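You operate a simulated robot arm through the tools that you are given. There is no shell and no other tool. Be economical: measure what you need, move in short steps, check, and stop when the job is done.

Carry out the task below with a simulated robot arm. There is one attempt and no reset: what you move stays moved.

## Task
Open the vials drawer, fetch the purple-band medium vial from the steel nest and stand it in the inside of the vials drawer, then shut the drawer. Take the pack of rags on the top of the door cabinet and put it away on the second shelf from the bottom of the corner unit. Fetch the yellow filter and set it on the top of the cream cabinet. Take the white star wheel with a black grip and leave it on the top of the setting bench. Push the rejects drawer shut. Open the lid of the blue bin. The order is free. Set down upright: purple-band medium vial, pack of rags.

Only the result counts: the job must be done as asked and must still hold three seconds after the hand-in. Knocking over, shifting, dropping, spilling or breaking anything else fails it. A push-on lid holds only when it is set on centred and level and pressed home; a screw cap is set on level and turned clockwise until tight.

## Robot
A 7-joint arm with a two-finger parallel gripper on a trunk, on a base that drives. Base frame: it is fixed to the floor where the robot stands at the start and does not move with it; the origin is under the middle of the robot, x ahead of it, y to its left, z up. Lengths are in mm, angles in degrees, forces in N, time in s.
With the tool pointing down near the work surface it reaches from about 260 to 600 mm from the robot's upright axis, wherever it stands. Its first joint turns from -166.0 to 166.0 degrees. Places, roughly: inside of the vials drawer [600, 200, 700]; lid of the blue bin [-2800, -2900, 400]; pack of rags [2750, -2750, 1000]; purple-band medium vial (3x3x7 cm) [1100, -700, 800]; rejects drawer [-3400, -4800, 700]; second shelf of the corner unit [-2400, 3300, 500]; top of the cream cabinet [-200, -6000, 900]; top of the setting bench [2100, -1800, 900]; vials drawer [500, 100, 700]; white star wheel with a black grip [0, -5750, 1000]; yellow filter [1500, -4000, 1000]. Payload 3.4 kg.
The tool frame sits at the grasp point between the pads (the TCP): z along the fingers, y along the line on which they close. The tips reach 30 mm beyond it. Largest opening 94 mm; finger width 28, thickness 10; the body of the gripper, 50 by 96 mm, starts 55 mm behind the TCP.
Orientation is that of the tool frame in the base frame, as [roll, pitch, yaw] about the fixed x, y, z axes, in that order (R = Rz(yaw) Ry(pitch) Rx(roll)). With the fingers straight down and closing along the base's y, the tool's x points along the base's -x, its y along +y and its z along -z.

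## Interface
- The arm moves only by the tool step_arm. Its argument "series" is a list that holds one entry, the list of rows, each a list of 7 numbers: the shift along the tool's x, y, z in units of 25 mm (1.0 is 25 mm), then the turn, a rotation vector about the tool's x, y, z in units of 4 degrees (1.0 is 4 degrees), then the finger opening in mm, from 0 to 94. In form: [[[tx, ty, tz, rx, ry, rz, hand], ...]]. A call has 1 to 12 rows; each row shifts and turns the commanded pose from where the row before left it, along the tool's axes as they then stand. A call with a number of a shift or a turn outside -1 to 1 is refused whole. A row lasts 0.2 s, in which the tool goes at most 50 mm and 8.6 degrees; a call with a longer step from one row to the next is refused whole, and so is a gripper value outside its range. A pose out of reach is approached as far as the arm can. The call stops where the force on the tool passes 40 N (or 10 N more than at its start, if that is more) or the arm is blocked; 0.2 s more then pass. The fingers move at their own pace (about 72 mm/s each) and stop on an object; they squeeze with about 42 N. The grip force told is the motor's: it shows also when the fingers shut on nothing. Time passes only in rows, and 0.2 s behind the last, so rows that do not move let the fingers close. It gives the time, the measured TCP pose, the force on the tool (base axes), the opening and the grip force at its end, in the units of the frame above (readings bear some noise), with the torque about the TCP (base axes, N m) and any sound that the robot's microphone picked up.
- Cameras (640 x 400 px; columns grow to the right, rows downward): "scene" is now at [-21.6, 131, 1492.3]; the picture's right is [-0.47, -0.88, 0.00], its down [-0.76, 0.40, -0.52] and it looks along [0.46, -0.24, -0.85] (base axes); focal length 248 px, centre (320, 200). "wrist" rides on the gripper at [76, 14, -102] in the tool frame; the picture's right is [-0.18, 0.98, 0.00], its down [-0.75, -0.14, -0.64] and it looks along [-0.63, -0.12, 0.77] (tool axes); focal length 243 px, centre (320, 200). There is no depth. A picture from a camera that has moved, and an enlarged one, comes with that camera's place and axes in the base frame and with its lens. The place of the scene camera against the robot may be out by one fixed shift of up to 25 mm in any direction.
- snapshot(camera): a new picture of that camera. The clock stands still meanwhile.
- raise_lower(by): slides the trunk up (or, below 0, down) by that many mm; the arm and the scene camera ride with it, the base frame stays. It gives what a move gives, with no picture.
- base_move(legs): drives the robot by 1 to 6 legs, each [ahead, left, turn to the left] in mm, mm and degrees, along the robot's own axes; the way and the turn of a leg run together, so that a leg with both is an arc; at most 1500 mm and 180 degrees a leg. The arm and the cameras ride along, it lands a little off, and it stops where it bumps. It gives what a move gives.
- aim_head(pan, tilt): turns the head with the scene camera to pan (to the left, within 155 degrees either way) and tilt (down, from -29 to 69), counted from straight ahead of the robot. It gives what a move gives.
- zoom(camera, box): a new picture of the part [left, top, right, bottom] of that camera's present view, enlarged. The clock stands still meanwhile.
- close_job(): hands the job in; it is judged then, once.

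Go step by step. Nothing tells you exact positions but the pictures and the camera data: compare them with the known pose of the tool, close in by small moves and look again before you grip or let go. The budget is 186 turns and 156 pictures, counting those below and the enlarged ones. Unless the task says otherwise, let go and move clear before handing in.

The tools are called after ">>>" as name(argument=value, ...) on one line, values as JSON. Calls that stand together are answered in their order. step_arm: Moves the arm, as the interface text tells. Its arguments: {"type":"object","properties":{"series":{"type":"array"}},"required":["series"]} The other tools are called the same way: raise_lower (by) slides the trunk up or down; base_move (legs) drives the base; aim_head (pan, tilt) turns the head that bears the scene camera; snapshot (camera) takes a picture; zoom (camera, box) takes an enlarged picture of a part of a camera's view; close_job () hands the job in.

At the start:

```text
t: 0.0
position: [313.6, -145.6, 990.5]
tcp_rot: [-180.0, 0.0, 180.0]
contact_force: [0.2, 0.0, 0.3]
ft_torque: [0.01, 0.05, -0.02]
grip_width: 93.9
finger_force: 0.0
trunk travel left (down, up): [-175.0, 211.0]
robot x, y, heading: [-1.4, -0.7, 0.1]
head pan, tilt: [-27.8, 58.6]
```

scene: 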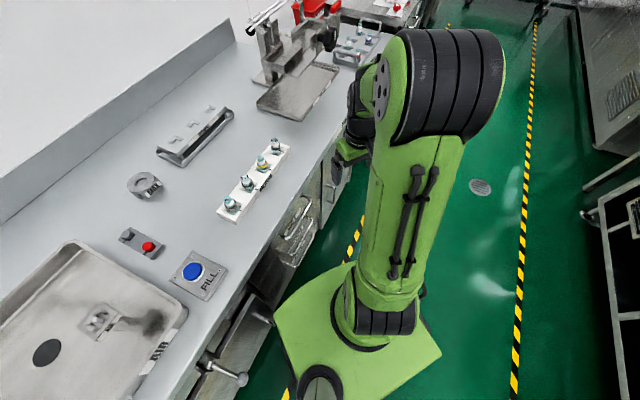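
wrist: 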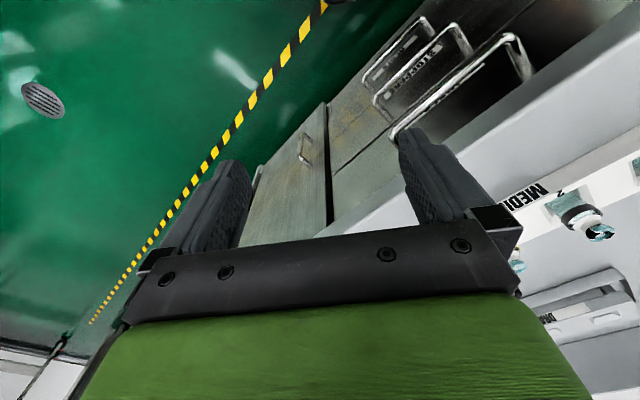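

I see a bench ahead-left of the robot with a white tray of vials, and drawers under the bench. I'll look around with the head to get the layout.

>>> aim_head(pan=0, tilt=45)

>>> snapshot(camera="scene")

>>> aim_head(pan=-60, tilt=25)

>>> snapshot(camera="scene")

```text
t: 0.9
position: [313.1, -144.6, 990.8]
tcp_rot: [-180.0, 0.0, 179.9]
contact_force: [-0.2, -0.1, 0.5]
ft_torque: [0.0, 0.03, 0.02]
grip_width: 94.1
finger_force: 0.1
trunk travel left (down, up): [-175.0, 211.0]
robot x, y, heading: [-1.1, -1.6, 0.1]
head pan, tilt: [0.0, 45.0]
```

```text
153 pictures are left
camera scene: at [-0.7, 162.7, 1510.1], right [0.0, -1.0, 0.0], down [-0.71, 0.0, -0.71], along [0.71, 0.0, -0.71], focal length 248 px, centre (320, 200)
```

scene: 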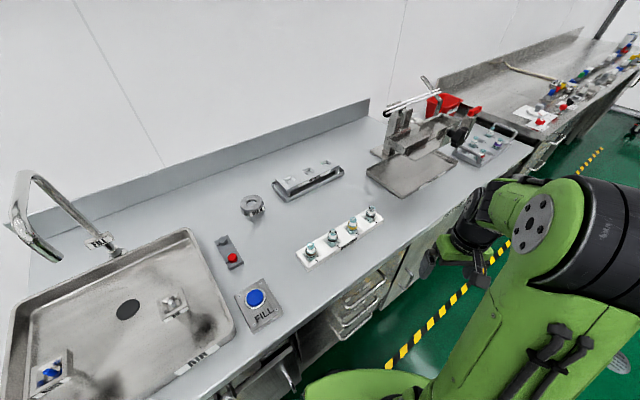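

```text
t: 2.2
position: [313.9, -145.1, 990.2]
tcp_rot: [-180.0, 0.0, -179.9]
contact_force: [-0.6, 0.1, 1.1]
ft_torque: [0.03, -0.02, 0.0]
grip_width: 94.1
finger_force: 0.0
trunk travel left (down, up): [-175.0, 211.0]
robot x, y, heading: [4.0, -0.2, 0.0]
head pan, tilt: [-60.0, 25.0]
```

```text
152 pictures are left
camera scene: at [-35.8, 83.1, 1540.7], right [-0.87, -0.5, 0.0], down [-0.21, 0.37, -0.91], along [0.45, -0.78, -0.42], focal length 248 px, centre (320, 200)
```

scene: 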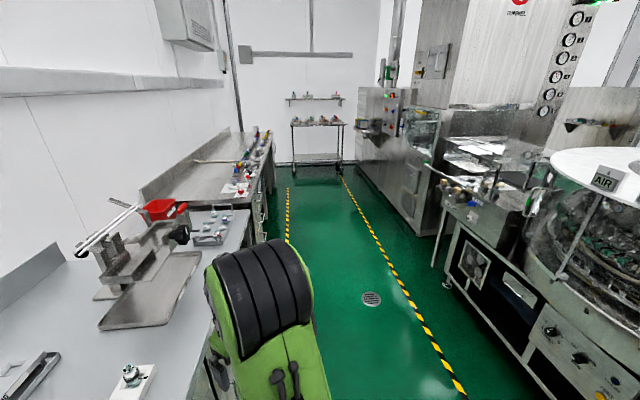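

The bench runs obliquely ahead, with the nest on its right part and drawers below. I'll look at the drawer fronts and the nest.

>>> aim_head(pan=-10, tilt=62)

>>> snapshot(camera="scene")

>>> zoom(camera="wrist", box=[240, 0, 640, 250])

>>> aim_head(pan=-30, tilt=30)

>>> zoom(camera="scene", box=[200, 80, 440, 230])

```text
t: 3.4
position: [314.5, -144.7, 990.2]
tcp_rot: [-180.0, 0.1, 180.0]
contact_force: [-0.6, 0.4, -0.3]
ft_torque: [0.0, -0.01, 0.0]
grip_width: 94.1
finger_force: 0.0
trunk travel left (down, up): [-175.0, 211.0]
robot x, y, heading: [-0.6, -2.0, -0.0]
head pan, tilt: [-10.0, 62.0]
```

```text
151 pictures are left
camera scene: at [-18.6, 151.6, 1488.4], right [-0.17, -0.98, 0.0], down [-0.87, 0.15, -0.47], along [0.46, -0.08, -0.88], focal length 248 px, centre (320, 200)
```

scene: 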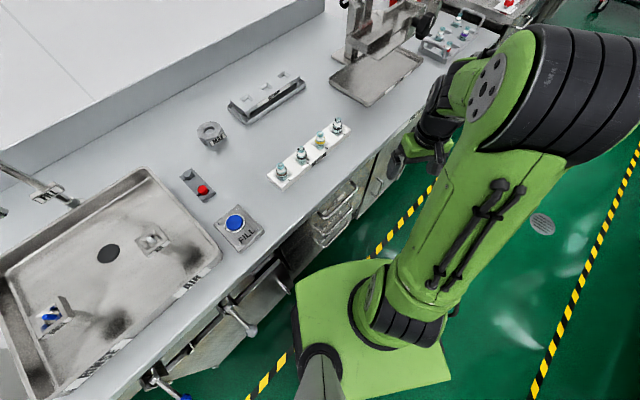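

```text
1.60 times, centred on (440, 125) of wrist
camera zoom: at [236.9, -130.1, 1092.9], right [0.18, 0.98, 0.0], down [0.75, -0.14, 0.64], along [0.63, -0.12, -0.77], focal length 388 px, centre (128, 320)
```

zoom: 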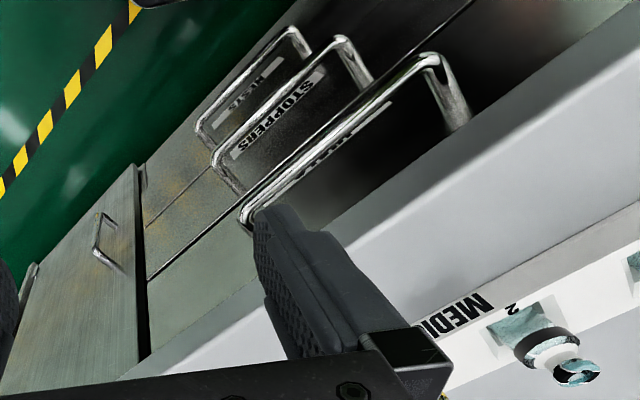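

```text
t: 4.4
position: [312.6, -144.4, 991.6]
tcp_rot: [180.0, 0.0, 179.9]
contact_force: [-0.5, -0.2, -0.1]
ft_torque: [0.01, 0.05, 0.03]
grip_width: 94.0
finger_force: 0.2
trunk travel left (down, up): [-175.0, 211.0]
robot x, y, heading: [1.2, -1.0, -0.2]
head pan, tilt: [-30.0, 30.0]
```

```text
2.67 times, centred on (320, 155) of scene
camera zoom: at [-3.6, 117.7, 1532.7], right [-0.5, -0.87, 0.0], down [-0.43, 0.25, -0.87], along [0.75, -0.43, -0.5], focal length 661 px, centre (320, 320)
```

zoom: 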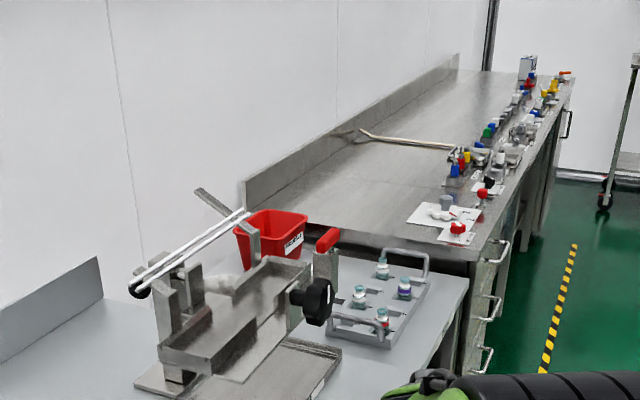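

The top one of three drawers (VIALS) has a bar handle near [380, 37, ~700]; the bench runs at about -53°. I'll back off and square up to the handle.

>>> base_move(legs=[[-82, -308, 0], [0, 0, 36.7]])

>>> aim_head(pan=0, tilt=55)

>>> snapshot(camera="scene")

>>> snapshot(camera="wrist")

```text
t: 8.2
position: [254.9, -245.7, 991.1]
tcp_rot: [-180.0, 0.0, -144.7]
contact_force: [0.9, 0.3, -0.5]
ft_torque: [-0.04, 0.0, 0.02]
grip_width: 94.1
finger_force: 0.0
trunk travel left (down, up): [-175.0, 211.0]
robot x, y, heading: [-87.8, -310.1, 35.5]
head pan, tilt: [-30.0, 30.0]
```

```text
t: 9.2
position: [253.5, -247.5, 990.2]
tcp_rot: [-180.0, 0.0, -144.8]
contact_force: [-0.2, 0.0, 0.5]
ft_torque: [0.02, 0.02, 0.0]
grip_width: 93.8
finger_force: 0.1
trunk travel left (down, up): [-175.0, 211.0]
robot x, y, heading: [-89.0, -309.9, 35.4]
head pan, tilt: [0.0, 55.0]
```

```text
148 pictures are left
camera scene: at [-184.8, -167.3, 1496.8], right [0.58, -0.82, 0.0], down [-0.67, -0.47, -0.57], along [0.47, 0.33, -0.82], focal length 248 px, centre (320, 200)
```

scene: 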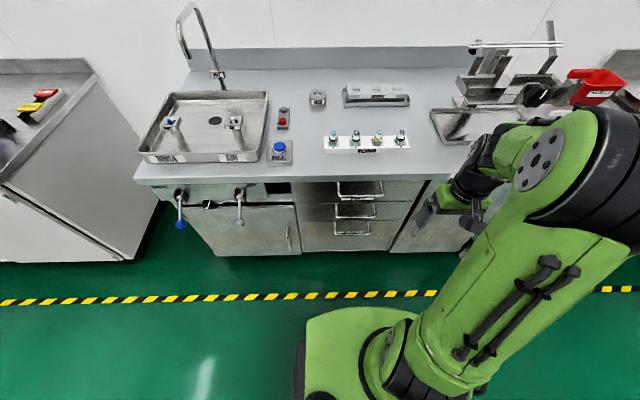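

```text
147 pictures are left
camera wrist: at [183.8, -278.1, 1092.9], right [-0.42, 0.91, 0.0], down [0.7, 0.32, 0.64], along [0.58, 0.27, -0.77], focal length 243 px, centre (320, 200)
```

wrist: 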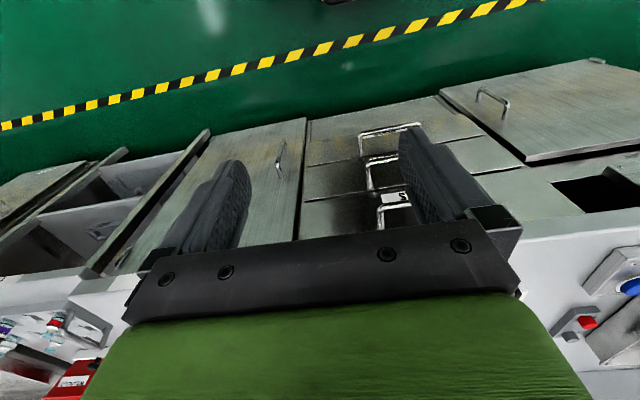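

Squared up. I'll zoom on the drawer handles for geometry.

>>> zoom(camera="scene", box=[280, 130, 440, 230])

>>> zoom(camera="wrist", box=[300, 100, 460, 240])

```text
4.00 times, centred on (360, 180) of scene
camera zoom: at [-184.8, -167.3, 1496.8], right [0.58, -0.82, 0.0], down [-0.67, -0.47, -0.57], along [0.47, 0.33, -0.82], focal length 991 px, centre (160, 280)
```

zoom: 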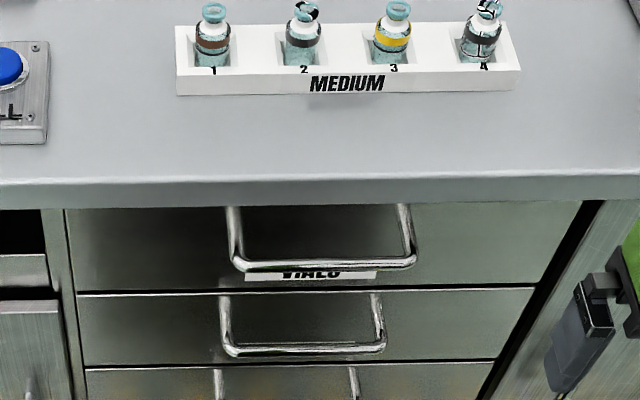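

```text
2.86 times, centred on (380, 170) of wrist
camera zoom: at [183.8, -278.1, 1092.9], right [-0.42, 0.91, 0.0], down [0.7, 0.32, 0.64], along [0.58, 0.27, -0.77], focal length 693 px, centre (149, 286)
```

zoom: 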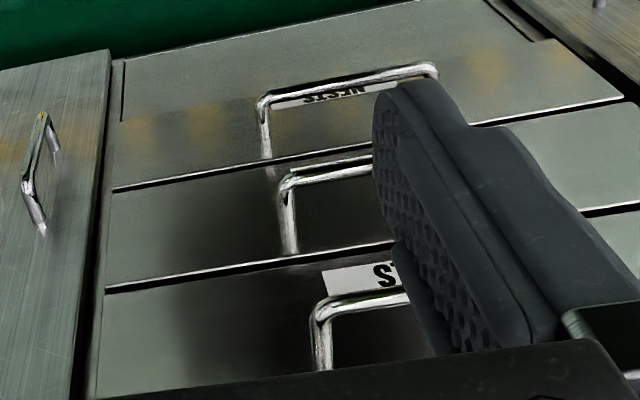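

The vials handle bar runs about [317, 89]–[417, −44] at z≈735. I'll move the tool in front of it at height and turn it so the fingers close in the vertical plane.

>>> step_arm(series=[[[-1, 1, 0, 0, 0, 0, 94], [-1, 1, 0, 0, 0, 0, 94], [-1, 1, 0, 0, 0, 0, 94], [-1, 1, 0, 0, 0, 0, 94], [0, 1, 0, 0, 0, 0, 94], [0, 1, 0, 0, 0, 0, 94], [0, 0, 0, 0, 0, 1, 94], [0, 0, 0, 0, 0, 1, 94], [0, 0, 0, 0, 0, 1, 94], [0, 0, 0, 0, 0, 1, 94], [0, 0, 0, 0, 0, 1, 94], [0, 0, 0, 0, 0, 1, 94]]])

>>> step_arm(series=[[[0, 0, 0, 0, 0, 1, 94], [0, 0, 0, 0, 0, 1, 94], [0, 0, 0, 0, 0, 1, 94], [0, 0, 0, 0, 0, 1, 94], [0, 0, 0, 0, 0, 1, 94], [0, 0, 0, 0, 0, 1, 94], [0, 0, 0, 0, 0, 1, 94], [0, 0, 0, 0, 0, 1, 94], [0, 0, 0, 0, 0, 1, 94], [0, 0, 0, 0, 0, 1, 94], [0, 0, 0, 0, 0, 1, 94], [0, 0, 0, 0, 0, 1, 94]]])

>>> step_arm(series=[[[0, 0, 0, 0, 0, 1, 60], [0, 0, 0, 0, 0, 1, 60], [0, 0, 0, 0, 0, 1, 60], [0, 0, 0, 0, 0, 1, 60], [0, 0, 0, -1, 0, 0, 60], [0, 0, 0, -1, 0, 0, 60], [0, 0, 0, -1, 0, 0, 60], [0, 0, 0, -1, 0, 0, 60], [0, 0, 0, -1, 0, 0, 60], [0, 0, 0, -1, 0, 0, 60], [0, 0, 0, -1, 0, 0, 60], [0, 0, 0, -1, 0, 0, 60]]])

>>> step_arm(series=[[[0, 0, 0, -1, 0, 0, 60], [0, 0, 0, -1, 0, 0, 60], [0, 0, 0, -1, 0, 0, 60], [0, 0, 0, -1, 0, 0, 60], [0, 0, 0, -1, 0, 0, 60], [0, 0, 0, -1, 0, 0, 60]]])

>>> snapshot(camera="wrist")

```text
t: 11.8
position: [248.8, -66.6, 990.3]
tcp_rot: [-180.0, 0.0, -168.9]
contact_force: [0.7, 0.7, 0.5]
ft_torque: [-0.01, -0.01, 0.01]
grip_width: 94.0
finger_force: 0.1
trunk travel left (down, up): [-175.0, 211.0]
robot x, y, heading: [-88.1, -308.9, 35.0]
head pan, tilt: [0.0, 55.0]
```

```text
t: 14.4
position: [249.4, -66.0, 989.8]
tcp_rot: [180.0, -0.1, 143.1]
contact_force: [-1.1, -0.1, 0.2]
ft_torque: [0.0, 0.0, -0.03]
grip_width: 94.1
finger_force: 0.0
trunk travel left (down, up): [-175.0, 211.0]
robot x, y, heading: [-85.7, -311.6, 35.5]
head pan, tilt: [0.0, 55.0]
```

```text
t: 17.0
position: [249.2, -66.7, 990.3]
tcp_rot: [147.9, 0.0, 127.3]
contact_force: [-1.0, -0.7, -0.6]
ft_torque: [-0.02, -0.04, 0.03]
grip_width: 60.2
finger_force: 0.1
trunk travel left (down, up): [-175.0, 211.0]
robot x, y, heading: [-85.8, -307.3, 35.4]
head pan, tilt: [0.0, 55.0]
```

```text
t: 18.4
position: [258.3, -60.7, 992.4]
tcp_rot: [124.0, 0.1, 127.2]
contact_force: [-0.2, 0.5, 0.4]
ft_torque: [0.0, 0.01, -0.01]
grip_width: 59.9
finger_force: 0.1
out of reach, approached as far as the arm can: row 6
trunk travel left (down, up): [-175.0, 211.0]
robot x, y, heading: [-85.4, -312.0, 35.3]
head pan, tilt: [0.0, 55.0]
```

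```text
144 pictures are left
camera wrist: at [150.8, -45.2, 1061.8], right [0.55, 0.19, 0.81], down [-0.03, -0.97, 0.24], along [0.84, -0.16, -0.53], focal length 243 px, centre (320, 200)
```

wrist: 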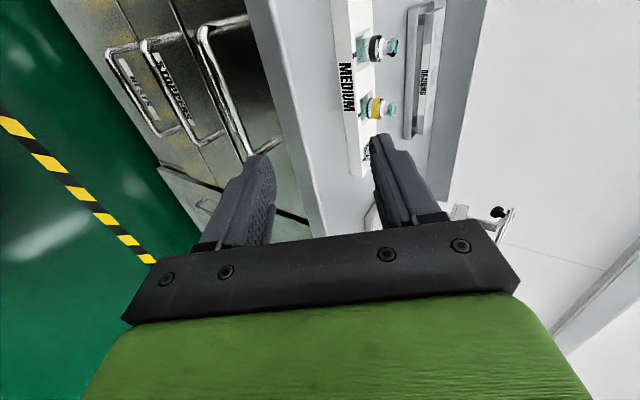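

I'll approach to about 60 mm short of the bar along the tool axis and look.

>>> step_arm(series=[[[-0.1, -0.683, 1, 0, 0, 0, 60], [-0.1, -0.683, 1, 0, 0, 0, 60], [-0.1, -0.683, 1, 0, 0, 0, 60], [0, -0.683, 1, 0, 0, 0, 60], [0, -0.683, 1, 0, 0, 0, 60], [0, -0.683, 1, 0, 0, 0, 60], [0, -0.683, 1, 0, 0, 0, 60], [0, -0.683, 1, 0, 0, 0, 60]]])

>>> snapshot(camera="wrist")

>>> snapshot(camera="scene")

```text
t: 20.2
position: [335.6, -12.7, 766.1]
tcp_rot: [124.0, 0.0, 127.4]
contact_force: [-0.5, -0.7, -0.4]
ft_torque: [-0.01, 0.03, 0.0]
grip_width: 60.2
finger_force: 0.1
trunk travel left (down, up): [-175.0, 211.0]
robot x, y, heading: [-86.4, -305.8, 35.5]
head pan, tilt: [0.0, 55.0]
```

```text
143 pictures are left
camera wrist: at [227.3, 1.5, 836.5], right [0.55, 0.19, 0.81], down [-0.03, -0.97, 0.24], along [0.84, -0.16, -0.53], focal length 243 px, centre (320, 200)
```

wrist: 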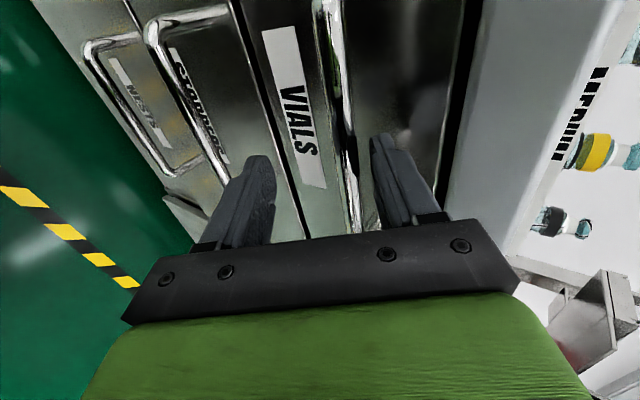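

```text
142 pictures are left
camera scene: at [-184.4, -167.0, 1496.7], right [0.58, -0.82, 0.0], down [-0.67, -0.47, -0.57], along [0.47, 0.33, -0.82], focal length 248 px, centre (320, 200)
```

scene: 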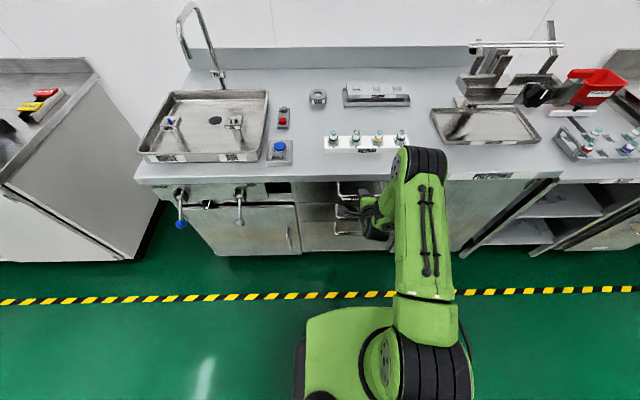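

The bar lies between the fingers, about 18 mm toward the upper finger. I'll shift up-tool and advance, then look.

>>> step_arm(series=[[[0, 0.36, 0, 0, 0, 0, 60], [0, 0.36, 0, 0, 0, 0, 60], [0, 0, 0.8, 0, 0, 0, 60], [0, 0, 0.8, 0, 0, 0, 60]]])

>>> snapshot(camera="wrist")

```text
t: 21.0
position: [350.3, -0.6, 776.0]
tcp_rot: [123.8, 0.0, 127.3]
contact_force: [-11.8, -9.7, 10.3]
ft_torque: [0.33, -0.65, -0.19]
grip_width: 60.1
finger_force: 0.0
trunk travel left (down, up): [-175.0, 211.0]
robot x, y, heading: [-87.0, -311.8, 35.2]
head pan, tilt: [0.0, 55.0]
stopped in row 3: the force on the tool passed its limit at 73 N (the readings are from after the stop); the commanded pose is now the measured one
```

```text
141 pictures are left
camera wrist: at [242.3, 14.0, 845.0], right [0.55, 0.19, 0.82], down [-0.03, -0.97, 0.24], along [0.84, -0.16, -0.53], focal length 243 px, centre (320, 200)
```

wrist: 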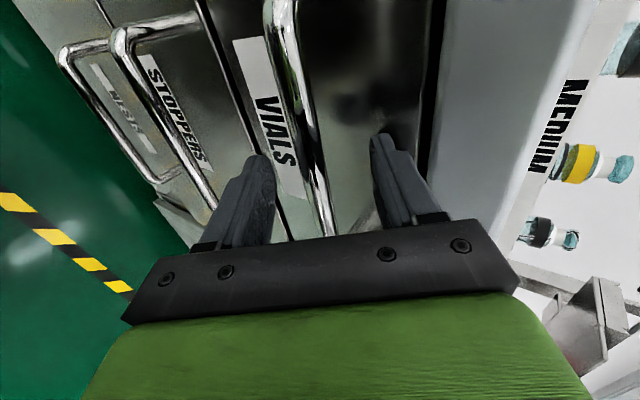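

The upper finger brushed the bench lip; by triangulation the bar sits ~18 mm ahead of the TCP, already between the fingers. I'll narrow the opening, ease forward a bit and close.

>>> step_arm(series=[[[0, 0, -0.2, 0, 0, 0, 38], [0, -0.12, 0, 0, 0, 0, 34], [0, 0, 0.3, 0, 0, 0, 34], [0, 0, 0.3, 0, 0, 0, 34], [0, 0, 0, 0, 0, 0, 0], [0, 0, 0, 0, 0, 0, 0], [0, 0, 0, 0, 0, 0, 0]]])

>>> snapshot(camera="wrist")

```text
t: 22.6
position: [357.6, 4.3, 767.4]
tcp_rot: [123.8, 0.1, 127.2]
contact_force: [2.6, 2.0, 7.1]
ft_torque: [0.18, 0.17, 0.03]
grip_width: 18.2
finger_force: 45.1
trunk travel left (down, up): [-175.0, 211.0]
robot x, y, heading: [-89.1, -310.4, 35.2]
head pan, tilt: [0.0, 55.0]
```

```text
140 pictures are left
camera wrist: at [248.8, 18.7, 837.0], right [0.55, 0.18, 0.82], down [-0.03, -0.97, 0.24], along [0.84, -0.16, -0.52], focal length 243 px, centre (320, 200)
```

wrist: 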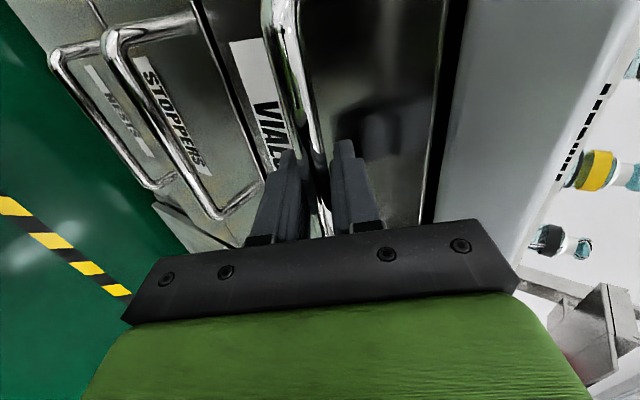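

Gripped the bar. Pulling straight out along the drawer axis.

>>> step_arm(series=[[[0, -0.559, -0.829, 0, 0, 0, 0], [0, -0.559, -0.829, 0, 0, 0, 0], [0, -0.559, -0.829, 0, 0, 0, 0], [0, -0.559, -0.829, 0, 0, 0, 0], [0, -0.559, -0.829, 0, 0, 0, 0], [0, -0.559, -0.829, 0, 0, 0, 0]]])

>>> base_move(legs=[[-100, -3, 0]])

>>> snapshot(camera="scene")

```text
t: 23.4
position: [295.6, -42.4, 768.4]
tcp_rot: [123.6, -0.2, 127.3]
contact_force: [0.5, -1.3, 8.2]
ft_torque: [0.63, 0.6, 1.11]
grip_width: 18.3
finger_force: 45.1
out of reach, approached as far as the arm can: row 4
trunk travel left (down, up): [-175.0, 211.0]
robot x, y, heading: [-83.3, -313.1, 35.4]
head pan, tilt: [0.0, 55.0]
stopped in row 4: the force on the tool passed its limit at 48 N (the readings are from after the stop); the commanded pose is now the measured one
```

```text
t: 24.6
position: [214.9, -100.4, 769.1]
tcp_rot: [123.6, -0.1, 127.3]
contact_force: [-3.9, 6.0, 8.7]
ft_torque: [0.36, 0.11, 0.08]
grip_width: 18.2
finger_force: 45.1
trunk travel left (down, up): [-175.0, 211.0]
robot x, y, heading: [-160.0, -367.3, 35.5]
head pan, tilt: [0.0, 55.0]
```

```text
139 pictures are left
camera scene: at [-266.1, -227.4, 1496.6], right [0.58, -0.82, 0.0], down [-0.67, -0.47, -0.57], along [0.47, 0.33, -0.82], focal length 248 px, centre (320, 200)
```

scene: 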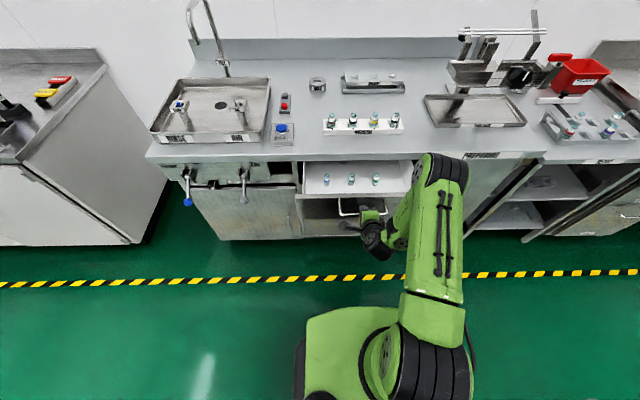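

The drawer is open ~178 mm with three vials inside. A bit more, then look inside.

>>> base_move(legs=[[-60, -2, 0]])

>>> zoom(camera="scene", box=[270, 90, 430, 230])

```text
t: 25.5
position: [166.1, -136.1, 767.6]
tcp_rot: [123.7, -0.3, 127.4]
contact_force: [-2.7, 2.5, 7.4]
ft_torque: [0.29, 0.12, 0.04]
grip_width: 18.1
finger_force: 44.6
trunk travel left (down, up): [-175.0, 211.0]
robot x, y, heading: [-211.4, -404.8, 35.6]
head pan, tilt: [0.0, 55.0]
```

```text
2.86 times, centred on (350, 160) of scene
camera zoom: at [-313.6, -263.9, 1496.7], right [0.58, -0.82, 0.0], down [-0.67, -0.47, -0.57], along [0.47, 0.33, -0.82], focal length 708 px, centre (234, 314)
```

zoom: 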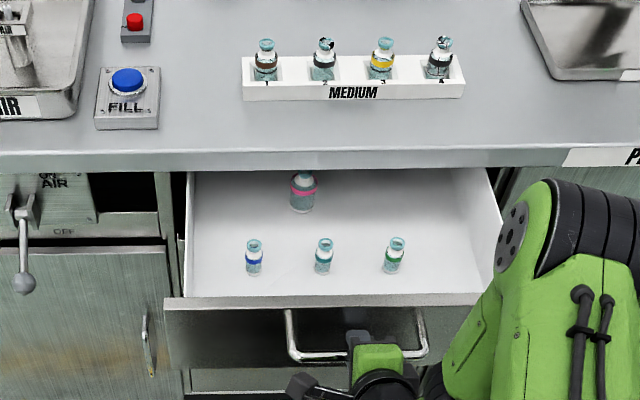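

Drawer is open about 240 mm; there is free floor at the back right. I'll release, back off, and restore the tool-down posture at height.

>>> step_arm(series=[[[0, 0, 0, 0, 0, 0, 60], [0, 0, 0, 0, 0, 0, 60]]])

>>> base_move(legs=[[-120, 0, 0]])

>>> step_arm(series=[[[0, 0.829, -0.559, 0, 0, 0, 60], [0, 0.829, -0.559, 0, 0, 0, 60], [0, 0.829, -0.559, 0, 0, 0, 60], [0, 0.829, -0.559, 0, 0, 0, 60], [0, 0.829, -0.559, 0, 0, 0, 60], [0, 0.829, -0.559, 0, 0, 0, 60], [0, 0.829, -0.559, 0, 0, 0, 60], [0, 0.829, -0.559, 0, 0, 0, 60], [0, 0.829, -0.559, 0, 0, 0, 60], [0, 0.829, -0.559, 0, 0, 0, 60]]])

>>> step_arm(series=[[[0, 0, 0, 1, 0, 0, 70], [0, 0, 0, 1, 0, 0, 70], [0, 0, 0, 1, 0, 0, 70], [0, 0, 0, 1, 0, 0, 70], [0, 0, 0, 1, 0, 0, 70], [0, 0, 0, 1, 0, 0, 70], [0, 0, 0, 1, 0, 0, 70], [0, 0, 0, 1, 0, 0, 70], [0, 0, 0, 1, 0, 0, 70], [0, 0, 0, 1, 0, 0, 70], [0, 0, 0, 1, 0, 0, 70], [0, 0, 0, 1, 0, 0, 70]]])

>>> step_arm(series=[[[0, 0, 0, 1, 0, 0, 70], [0, 0, 0, 1, 0, 0, 70]]])

>>> snapshot(camera="scene")

```text
t: 26.1
position: [167.7, -135.8, 768.3]
tcp_rot: [123.8, -0.2, 127.3]
contact_force: [-0.6, 0.1, -0.4]
ft_torque: [-0.01, -0.02, 0.03]
grip_width: 60.0
finger_force: 0.2
trunk travel left (down, up): [-175.0, 211.0]
robot x, y, heading: [-211.5, -403.4, 35.4]
head pan, tilt: [0.0, 55.0]
```

```text
t: 27.4
position: [71.4, -205.4, 767.2]
tcp_rot: [123.7, -0.2, 127.5]
contact_force: [-0.6, -0.3, 0.1]
ft_torque: [-0.02, 0.02, 0.0]
grip_width: 60.0
finger_force: 0.0
trunk travel left (down, up): [-175.0, 211.0]
robot x, y, heading: [-306.8, -470.6, 34.9]
head pan, tilt: [0.0, 55.0]
```

```text
t: 29.6
position: [70.4, -206.3, 1018.2]
tcp_rot: [123.9, -0.2, 127.4]
contact_force: [-0.1, 0.5, -0.1]
ft_torque: [0.03, 0.0, 0.01]
grip_width: 59.9
finger_force: 0.0
trunk travel left (down, up): [-175.0, 211.0]
robot x, y, heading: [-302.8, -470.1, 35.4]
head pan, tilt: [0.0, 55.0]
```

```text
t: 32.2
position: [70.7, -205.7, 1017.4]
tcp_rot: [171.9, -0.2, 127.4]
contact_force: [0.1, -0.1, -0.2]
ft_torque: [-0.01, 0.03, -0.01]
grip_width: 69.6
finger_force: 0.0
trunk travel left (down, up): [-175.0, 211.0]
robot x, y, heading: [-307.3, -474.1, 35.5]
head pan, tilt: [0.0, 55.0]
```

```text
t: 32.8
position: [70.5, -206.2, 1017.5]
tcp_rot: [179.8, -0.2, 127.4]
contact_force: [-0.4, 0.0, -0.3]
ft_torque: [0.02, 0.0, -0.02]
grip_width: 69.9
finger_force: 0.1
trunk travel left (down, up): [-175.0, 211.0]
robot x, y, heading: [-308.1, -473.2, 35.2]
head pan, tilt: [0.0, 55.0]
```

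```text
137 pictures are left
camera scene: at [-406.4, -330.4, 1496.7], right [0.58, -0.82, 0.0], down [-0.67, -0.47, -0.57], along [0.47, 0.33, -0.82], focal length 248 px, centre (320, 200)
```

scene: 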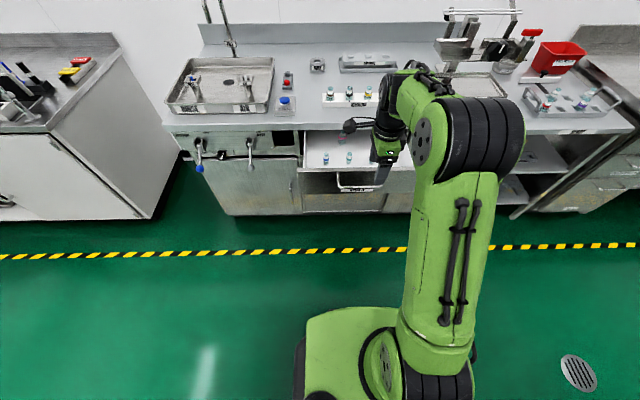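

Next the nest at about [1110, −697]. Driving right along the bench and closer.

>>> base_move(legs=[[0, 0, 1.9], [0, -1030, 0], [420, 0, 0]])

>>> snapshot(camera="scene")

>>> snapshot(camera="wrist")

```text
t: 40.7
position: [1027.7, -757.9, 1016.5]
tcp_rot: [179.8, -0.2, 129.4]
contact_force: [-0.6, 0.1, -0.8]
ft_torque: [-0.01, 0.01, -0.01]
grip_width: 70.0
finger_force: 0.1
trunk travel left (down, up): [-175.0, 211.0]
robot x, y, heading: [661.2, -1035.8, 37.4]
head pan, tilt: [0.0, 55.0]
```

```text
136 pictures are left
camera scene: at [556.3, -898.1, 1496.7], right [0.61, -0.79, 0.0], down [-0.65, -0.5, -0.57], along [0.46, 0.35, -0.82], focal length 248 px, centre (320, 200)
```

scene: 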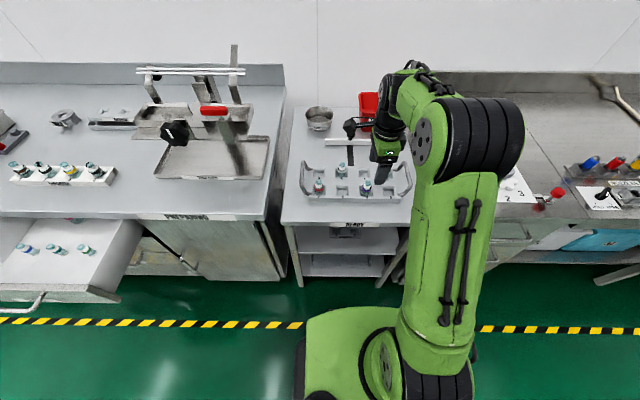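

```text
135 pictures are left
camera wrist: at [991.1, -689.9, 1119.2], right [0.88, 0.48, 0.0], down [0.37, -0.68, 0.64], along [0.31, -0.56, -0.77], focal length 243 px, centre (320, 200)
```

wrist: 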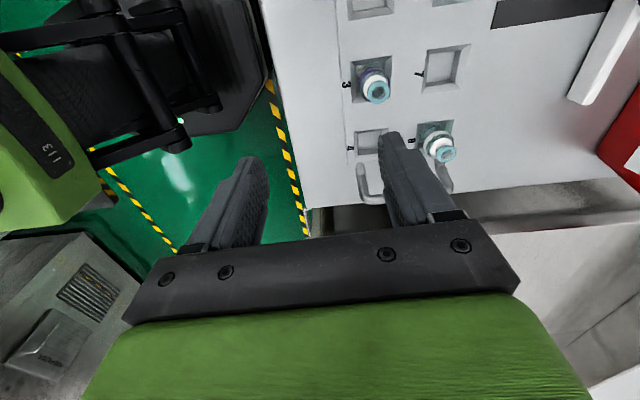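

I'll zoom on the nest in both cameras to identify the purple-band vial.

>>> zoom(camera="scene", box=[290, 130, 420, 210])

>>> zoom(camera="wrist", box=[310, 40, 490, 180])

```text
4.92 times, centred on (355, 170) of scene
camera zoom: at [556.3, -898.1, 1496.7], right [0.61, -0.79, 0.0], down [-0.65, -0.5, -0.57], along [0.46, 0.35, -0.82], focal length 1220 px, centre (148, 348)
```

zoom: 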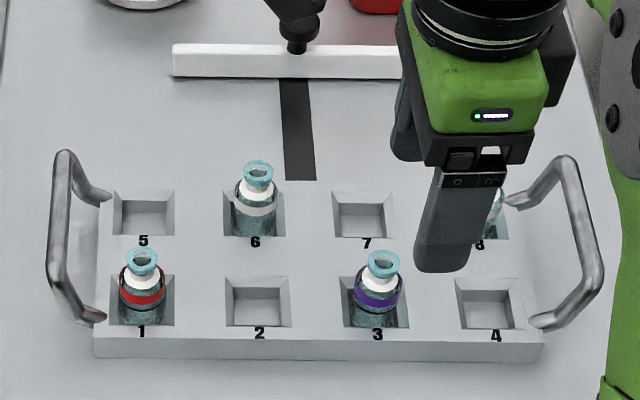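

```text
2.86 times, centred on (400, 110) of wrist
camera zoom: at [991.1, -689.9, 1119.2], right [0.88, 0.48, 0.0], down [0.37, -0.68, 0.64], along [0.31, -0.56, -0.77], focal length 693 px, centre (91, 457)
```

zoom: 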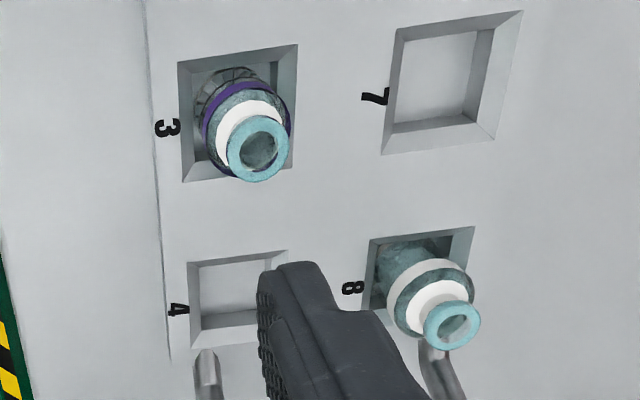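

Purple vial is in slot 3, near [1077, −724]. Move above it and lower somewhat, then look again.

>>> step_arm(series=[[[0, 0.8, 0, 0, 0, 0.25, 70], [0, 0.8, 0, 0, 0, 0.25, 70], [0, 0.8, 0, 0, 0, 0, 70], [0, 0, 0.8, 0, 0, 0, 70], [0, 0, 0.8, 0, 0, 0, 70], [0, 0, 0.8, 0, 0, 0, 70]]])

>>> snapshot(camera="wrist")

```text
t: 42.1
position: [1074.5, -720.6, 956.2]
tcp_rot: [179.8, -0.1, 127.5]
contact_force: [-0.2, 0.0, 0.1]
ft_torque: [-0.03, 0.01, -0.01]
grip_width: 70.1
finger_force: 0.2
trunk travel left (down, up): [-175.0, 211.0]
robot x, y, heading: [662.2, -1039.6, 37.5]
head pan, tilt: [0.0, 55.0]
```

```text
132 pictures are left
camera wrist: at [1039.4, -651.9, 1060.1], right [0.89, 0.45, 0.0], down [0.35, -0.69, 0.64], along [0.29, -0.57, -0.77], focal length 243 px, centre (320, 200)
```

wrist: 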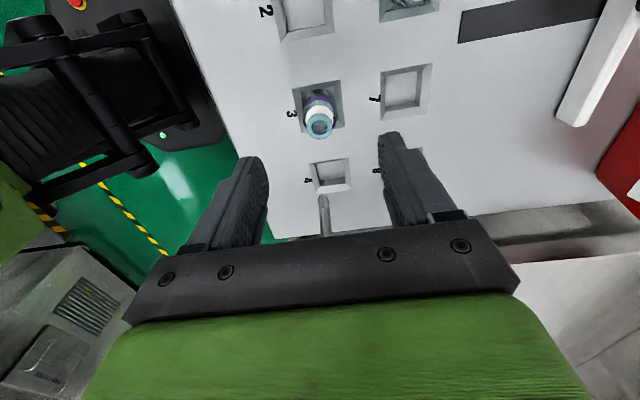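

Triangulation puts the cap top at about [1076, −723, 867]. Descending around it and gripping.

>>> step_arm(series=[[[-0.1, 0, 0.8, 0, 0, 0, 60], [0, 0, 0.8, 0, 0, 0, 60], [0, 0, 0.8, 0, 0, 0, 60], [0, 0, 0.8, 0, 0, 0, 60], [0, 0, 0.4, 0, 0, 0, 60]]])

>>> snapshot(camera="wrist")

>>> zoom(camera="scene", box=[290, 130, 420, 210])

```text
t: 43.3
position: [1076.7, -722.2, 866.2]
tcp_rot: [179.7, -0.2, 127.5]
contact_force: [-0.1, 0.3, -0.2]
ft_torque: [0.02, 0.0, 0.0]
grip_width: 60.0
finger_force: 0.0
trunk travel left (down, up): [-175.0, 211.0]
robot x, y, heading: [661.3, -1043.3, 37.2]
head pan, tilt: [0.0, 55.0]
```

```text
131 pictures are left
camera wrist: at [1040.9, -652.7, 968.9], right [0.89, 0.45, 0.0], down [0.35, -0.69, 0.64], along [0.29, -0.57, -0.77], focal length 243 px, centre (320, 200)
```

wrist: 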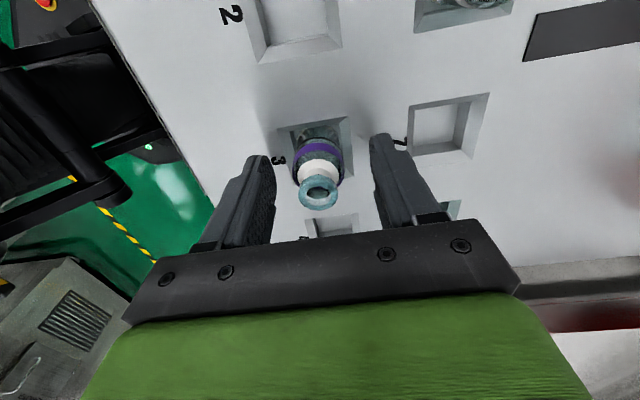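

```text
4.92 times, centred on (355, 170) of scene
camera zoom: at [555.6, -898.7, 1496.7], right [0.61, -0.79, 0.0], down [-0.65, -0.5, -0.57], along [0.46, 0.35, -0.82], focal length 1220 px, centre (148, 348)
```

zoom: 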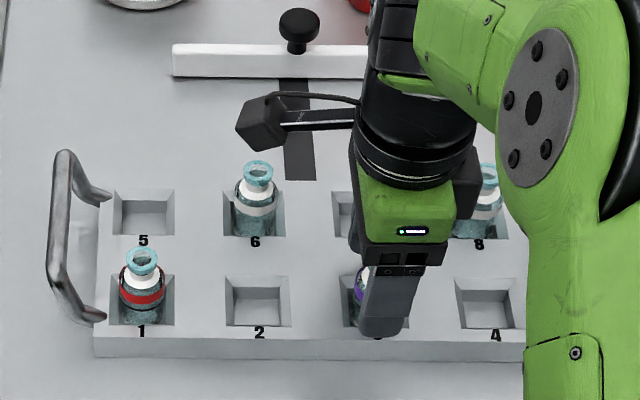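

Cap is at TCP level and centred. Lower 14 mm more and close.

>>> step_arm(series=[[[0, 0, 0.3, 0, 0, 0, 60], [0, 0, 0.26, 0, 0, 0, 60], [0, 0, 0, 0, 0, 0, 20], [0, 0, 0, 0, 0, 0, 20], [0, 0, 0, 0, 0, 0, 20], [0, 0, 0, 0, 0, 0, 20]]])

>>> snapshot(camera="wrist")

```text
t: 44.7
position: [1076.8, -721.6, 855.3]
tcp_rot: [179.4, -0.2, 127.5]
contact_force: [5.3, 3.0, 30.7]
ft_torque: [-0.39, 0.07, -0.07]
grip_width: 31.2
finger_force: 9.6
trunk travel left (down, up): [-175.0, 211.0]
robot x, y, heading: [660.2, -1034.3, 37.6]
head pan, tilt: [0.0, 55.0]
```

```text
129 pictures are left
camera wrist: at [1040.4, -653.5, 957.9], right [0.89, 0.45, 0.01], down [0.34, -0.69, 0.64], along [0.29, -0.57, -0.77], focal length 243 px, centre (320, 200)
```

wrist: 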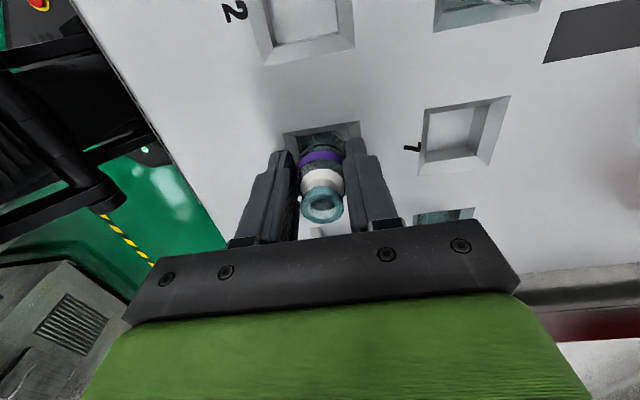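

The tips touch the nest surface; I'll ease up 3 mm and complete the grip.

>>> step_arm(series=[[[0, 0, -0.15, 0, 0, 0, 10], [0, 0, 0, 0, 0, 0, 10], [0, 0, 0, 0, 0, 0, 10]]])

>>> step_arm(series=[[[0, 0, -0.4, 0, 0, 0, 10], [0, 0, -0.8, 0, 0, 0, 10], [0, 0, -0.8, 0, 0, 0, 10], [0, 0, -0.8, 0, 0, 0, 10]]])

>>> snapshot(camera="wrist")

```text
t: 45.5
position: [1076.2, -722.4, 855.5]
tcp_rot: [179.9, -0.2, 127.4]
contact_force: [1.0, 0.8, -0.9]
ft_torque: [0.01, -0.02, 0.02]
grip_width: 26.1
finger_force: 42.1
trunk travel left (down, up): [-175.0, 211.0]
robot x, y, heading: [660.3, -1037.7, 37.3]
head pan, tilt: [0.0, 55.0]
```

```text
t: 46.5
position: [1076.0, -721.5, 926.9]
tcp_rot: [179.8, -0.2, 127.5]
contact_force: [-0.3, -0.1, -0.5]
ft_torque: [0.04, -0.03, 0.0]
grip_width: 25.8
finger_force: 41.9
trunk travel left (down, up): [-175.0, 211.0]
robot x, y, heading: [658.8, -1039.3, 37.3]
head pan, tilt: [0.0, 55.0]
```

```text
128 pictures are left
camera wrist: at [1040.6, -652.3, 1029.2], right [0.89, 0.45, 0.0], down [0.35, -0.69, 0.64], along [0.29, -0.57, -0.77], focal length 243 px, centre (320, 200)
```

wrist: 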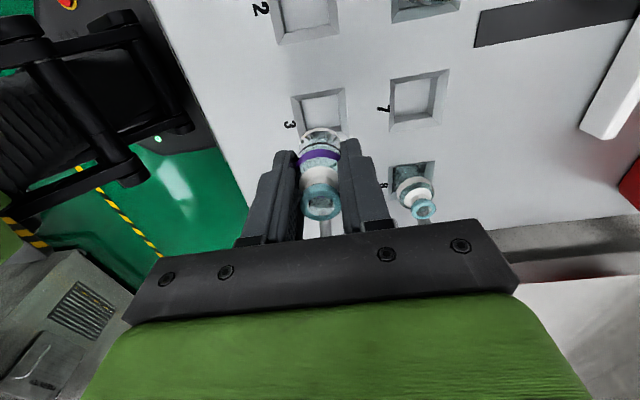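

Vial held. Now drive back to the drawer, keeping the arm posture.

>>> base_move(legs=[[-240, 0, 0], [0, 905, 0]])

>>> snapshot(camera="wrist")

>>> snapshot(camera="scene")

```text
t: 52.6
position: [321.0, -143.2, 926.5]
tcp_rot: [179.7, -0.2, 128.5]
contact_force: [0.4, -0.1, -0.2]
ft_torque: [-0.03, -0.02, 0.0]
grip_width: 27.6
finger_force: 41.6
trunk travel left (down, up): [-175.0, 211.0]
robot x, y, heading: [-90.2, -466.9, 38.4]
head pan, tilt: [0.0, 55.0]
```

```text
127 pictures are left
camera wrist: at [284.4, -73.6, 1028.9], right [0.88, 0.47, 0.0], down [0.36, -0.68, 0.64], along [0.3, -0.56, -0.77], focal length 243 px, centre (320, 200)
```

wrist: 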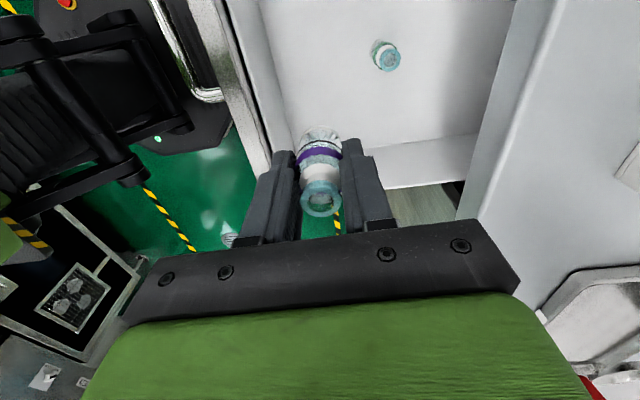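

```text
126 pictures are left
camera scene: at [-196.5, -328.4, 1496.7], right [0.62, -0.78, 0.0], down [-0.64, -0.51, -0.57], along [0.45, 0.36, -0.82], focal length 248 px, centre (320, 200)
```

scene: 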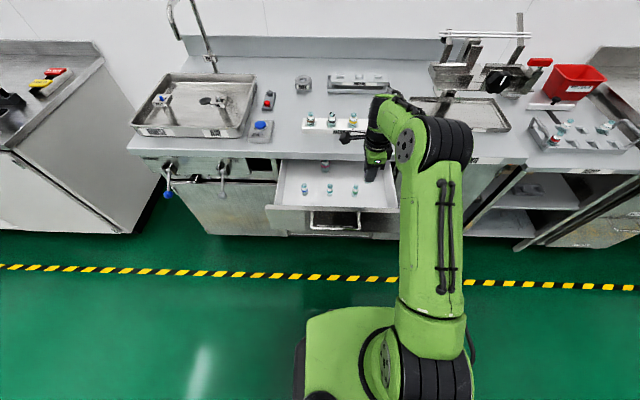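

Over the drawer. Free spot at n≈210 right of the green vial; shifting there and descending partway.

>>> step_arm(series=[[[-0.74, 0.8, 0, 0, 0, 0.1, 10], [-0.74, 0.8, 0, 0, 0, 0.1, 10], [0, 0, 1, 0, 0, 0, 10], [0, 0, 1, 0, 0, 0, 10], [0, 0, 1, 0, 0, 0, 10], [0, 0, 1, 0, 0, 0, 10], [0, 0, 0.8, 0, 0, 0, 10]]])

>>> snapshot(camera="wrist")

>>> zoom(camera="scene", box=[260, 130, 440, 245])

```text
t: 54.2
position: [376.2, -146.5, 806.1]
tcp_rot: [179.7, -0.1, 127.7]
contact_force: [0.8, -0.2, -0.4]
ft_torque: [-0.01, -0.01, -0.04]
grip_width: 27.4
finger_force: 41.9
trunk travel left (down, up): [-175.0, 211.0]
robot x, y, heading: [-88.6, -466.6, 38.6]
head pan, tilt: [0.0, 55.0]
```

```text
125 pictures are left
camera wrist: at [340.3, -78.1, 908.4], right [0.89, 0.45, 0.0], down [0.35, -0.69, 0.64], along [0.29, -0.57, -0.77], focal length 243 px, centre (320, 200)
```

wrist: 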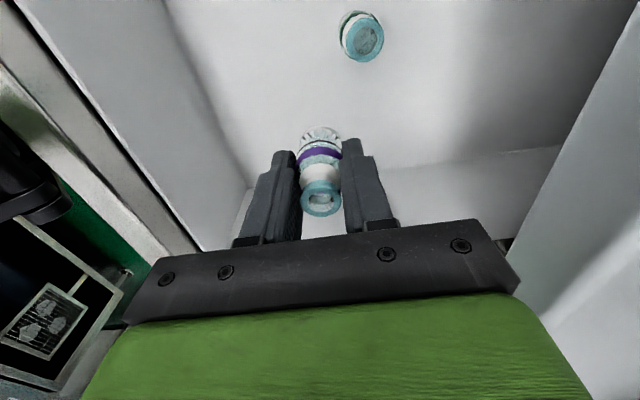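

```text
3.48 times, centred on (350, 188) of scene
camera zoom: at [-195.9, -328.7, 1496.7], right [0.62, -0.78, 0.0], down [-0.64, -0.51, -0.57], along [0.45, 0.36, -0.82], focal length 862 px, centre (216, 244)
```

zoom: 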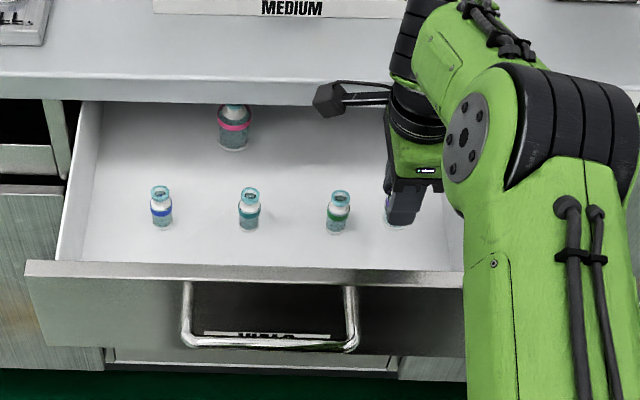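

Clear all round. Descend in small steps until the vial touches the drawer floor.

>>> step_arm(series=[[[0, 0, 0.8, 0, 0, 0, 10], [0, 0, 0.8, 0, 0, 0, 10], [0, 0, 0.4, 0, 0, 0, 10], [0, 0, 0.2, 0, 0, 0, 10], [0, 0, 0.2, 0, 0, 0, 10], [0, 0, 0.2, 0, 0, 0, 10]]])

>>> snapshot(camera="wrist")

```text
t: 55.6
position: [376.8, -145.2, 744.2]
tcp_rot: [179.5, -0.2, 127.7]
contact_force: [0.1, 0.6, 10.4]
ft_torque: [-0.07, 0.01, -0.01]
grip_width: 27.5
finger_force: 42.1
trunk travel left (down, up): [-175.0, 211.0]
robot x, y, heading: [-91.7, -469.1, 38.4]
head pan, tilt: [0.0, 55.0]
```

```text
123 pictures are left
camera wrist: at [340.3, -76.3, 845.8], right [0.89, 0.45, 0.01], down [0.35, -0.69, 0.64], along [0.3, -0.57, -0.77], focal length 243 px, centre (320, 200)
```

wrist: 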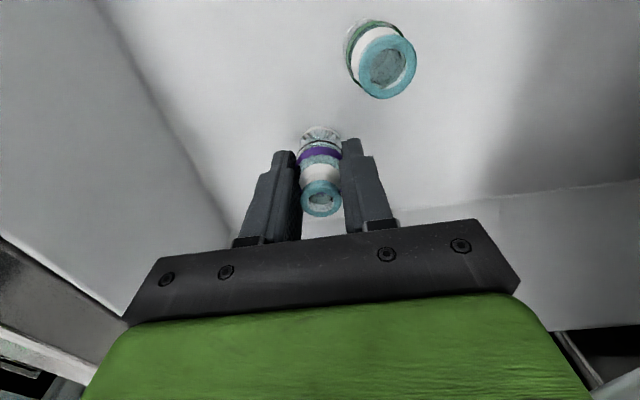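

Contact with the floor. Release gently and rise.

>>> step_arm(series=[[[0, 0, -0.08, 0, 0, 0, 28], [0, 0, 0, 0, 0, 0, 36], [0, 0, 0, 0, 0, 0, 50], [0, 0, 0, 0, 0, 0, 56]]])

>>> snapshot(camera="wrist")

```text
t: 56.6
position: [375.9, -145.1, 743.5]
tcp_rot: [179.7, -0.2, 127.7]
contact_force: [-0.4, 0.3, -0.4]
ft_torque: [-0.01, -0.01, -0.01]
grip_width: 56.0
finger_force: 0.1
trunk travel left (down, up): [-175.0, 211.0]
robot x, y, heading: [-88.6, -463.5, 38.3]
head pan, tilt: [0.0, 55.0]
```

```text
122 pictures are left
camera wrist: at [340.1, -76.2, 846.3], right [0.89, 0.45, 0.0], down [0.35, -0.69, 0.64], along [0.29, -0.57, -0.77], focal length 243 px, centre (320, 200)
```

wrist: 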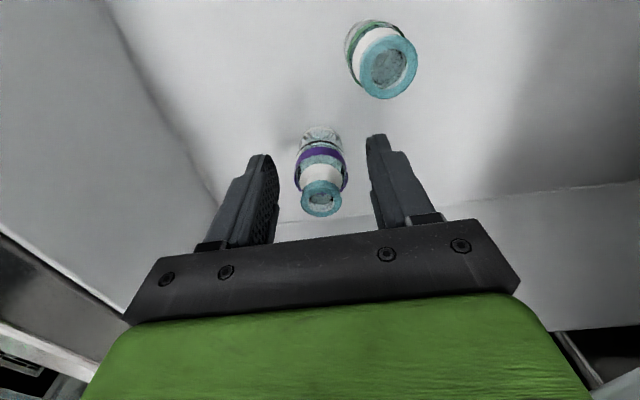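

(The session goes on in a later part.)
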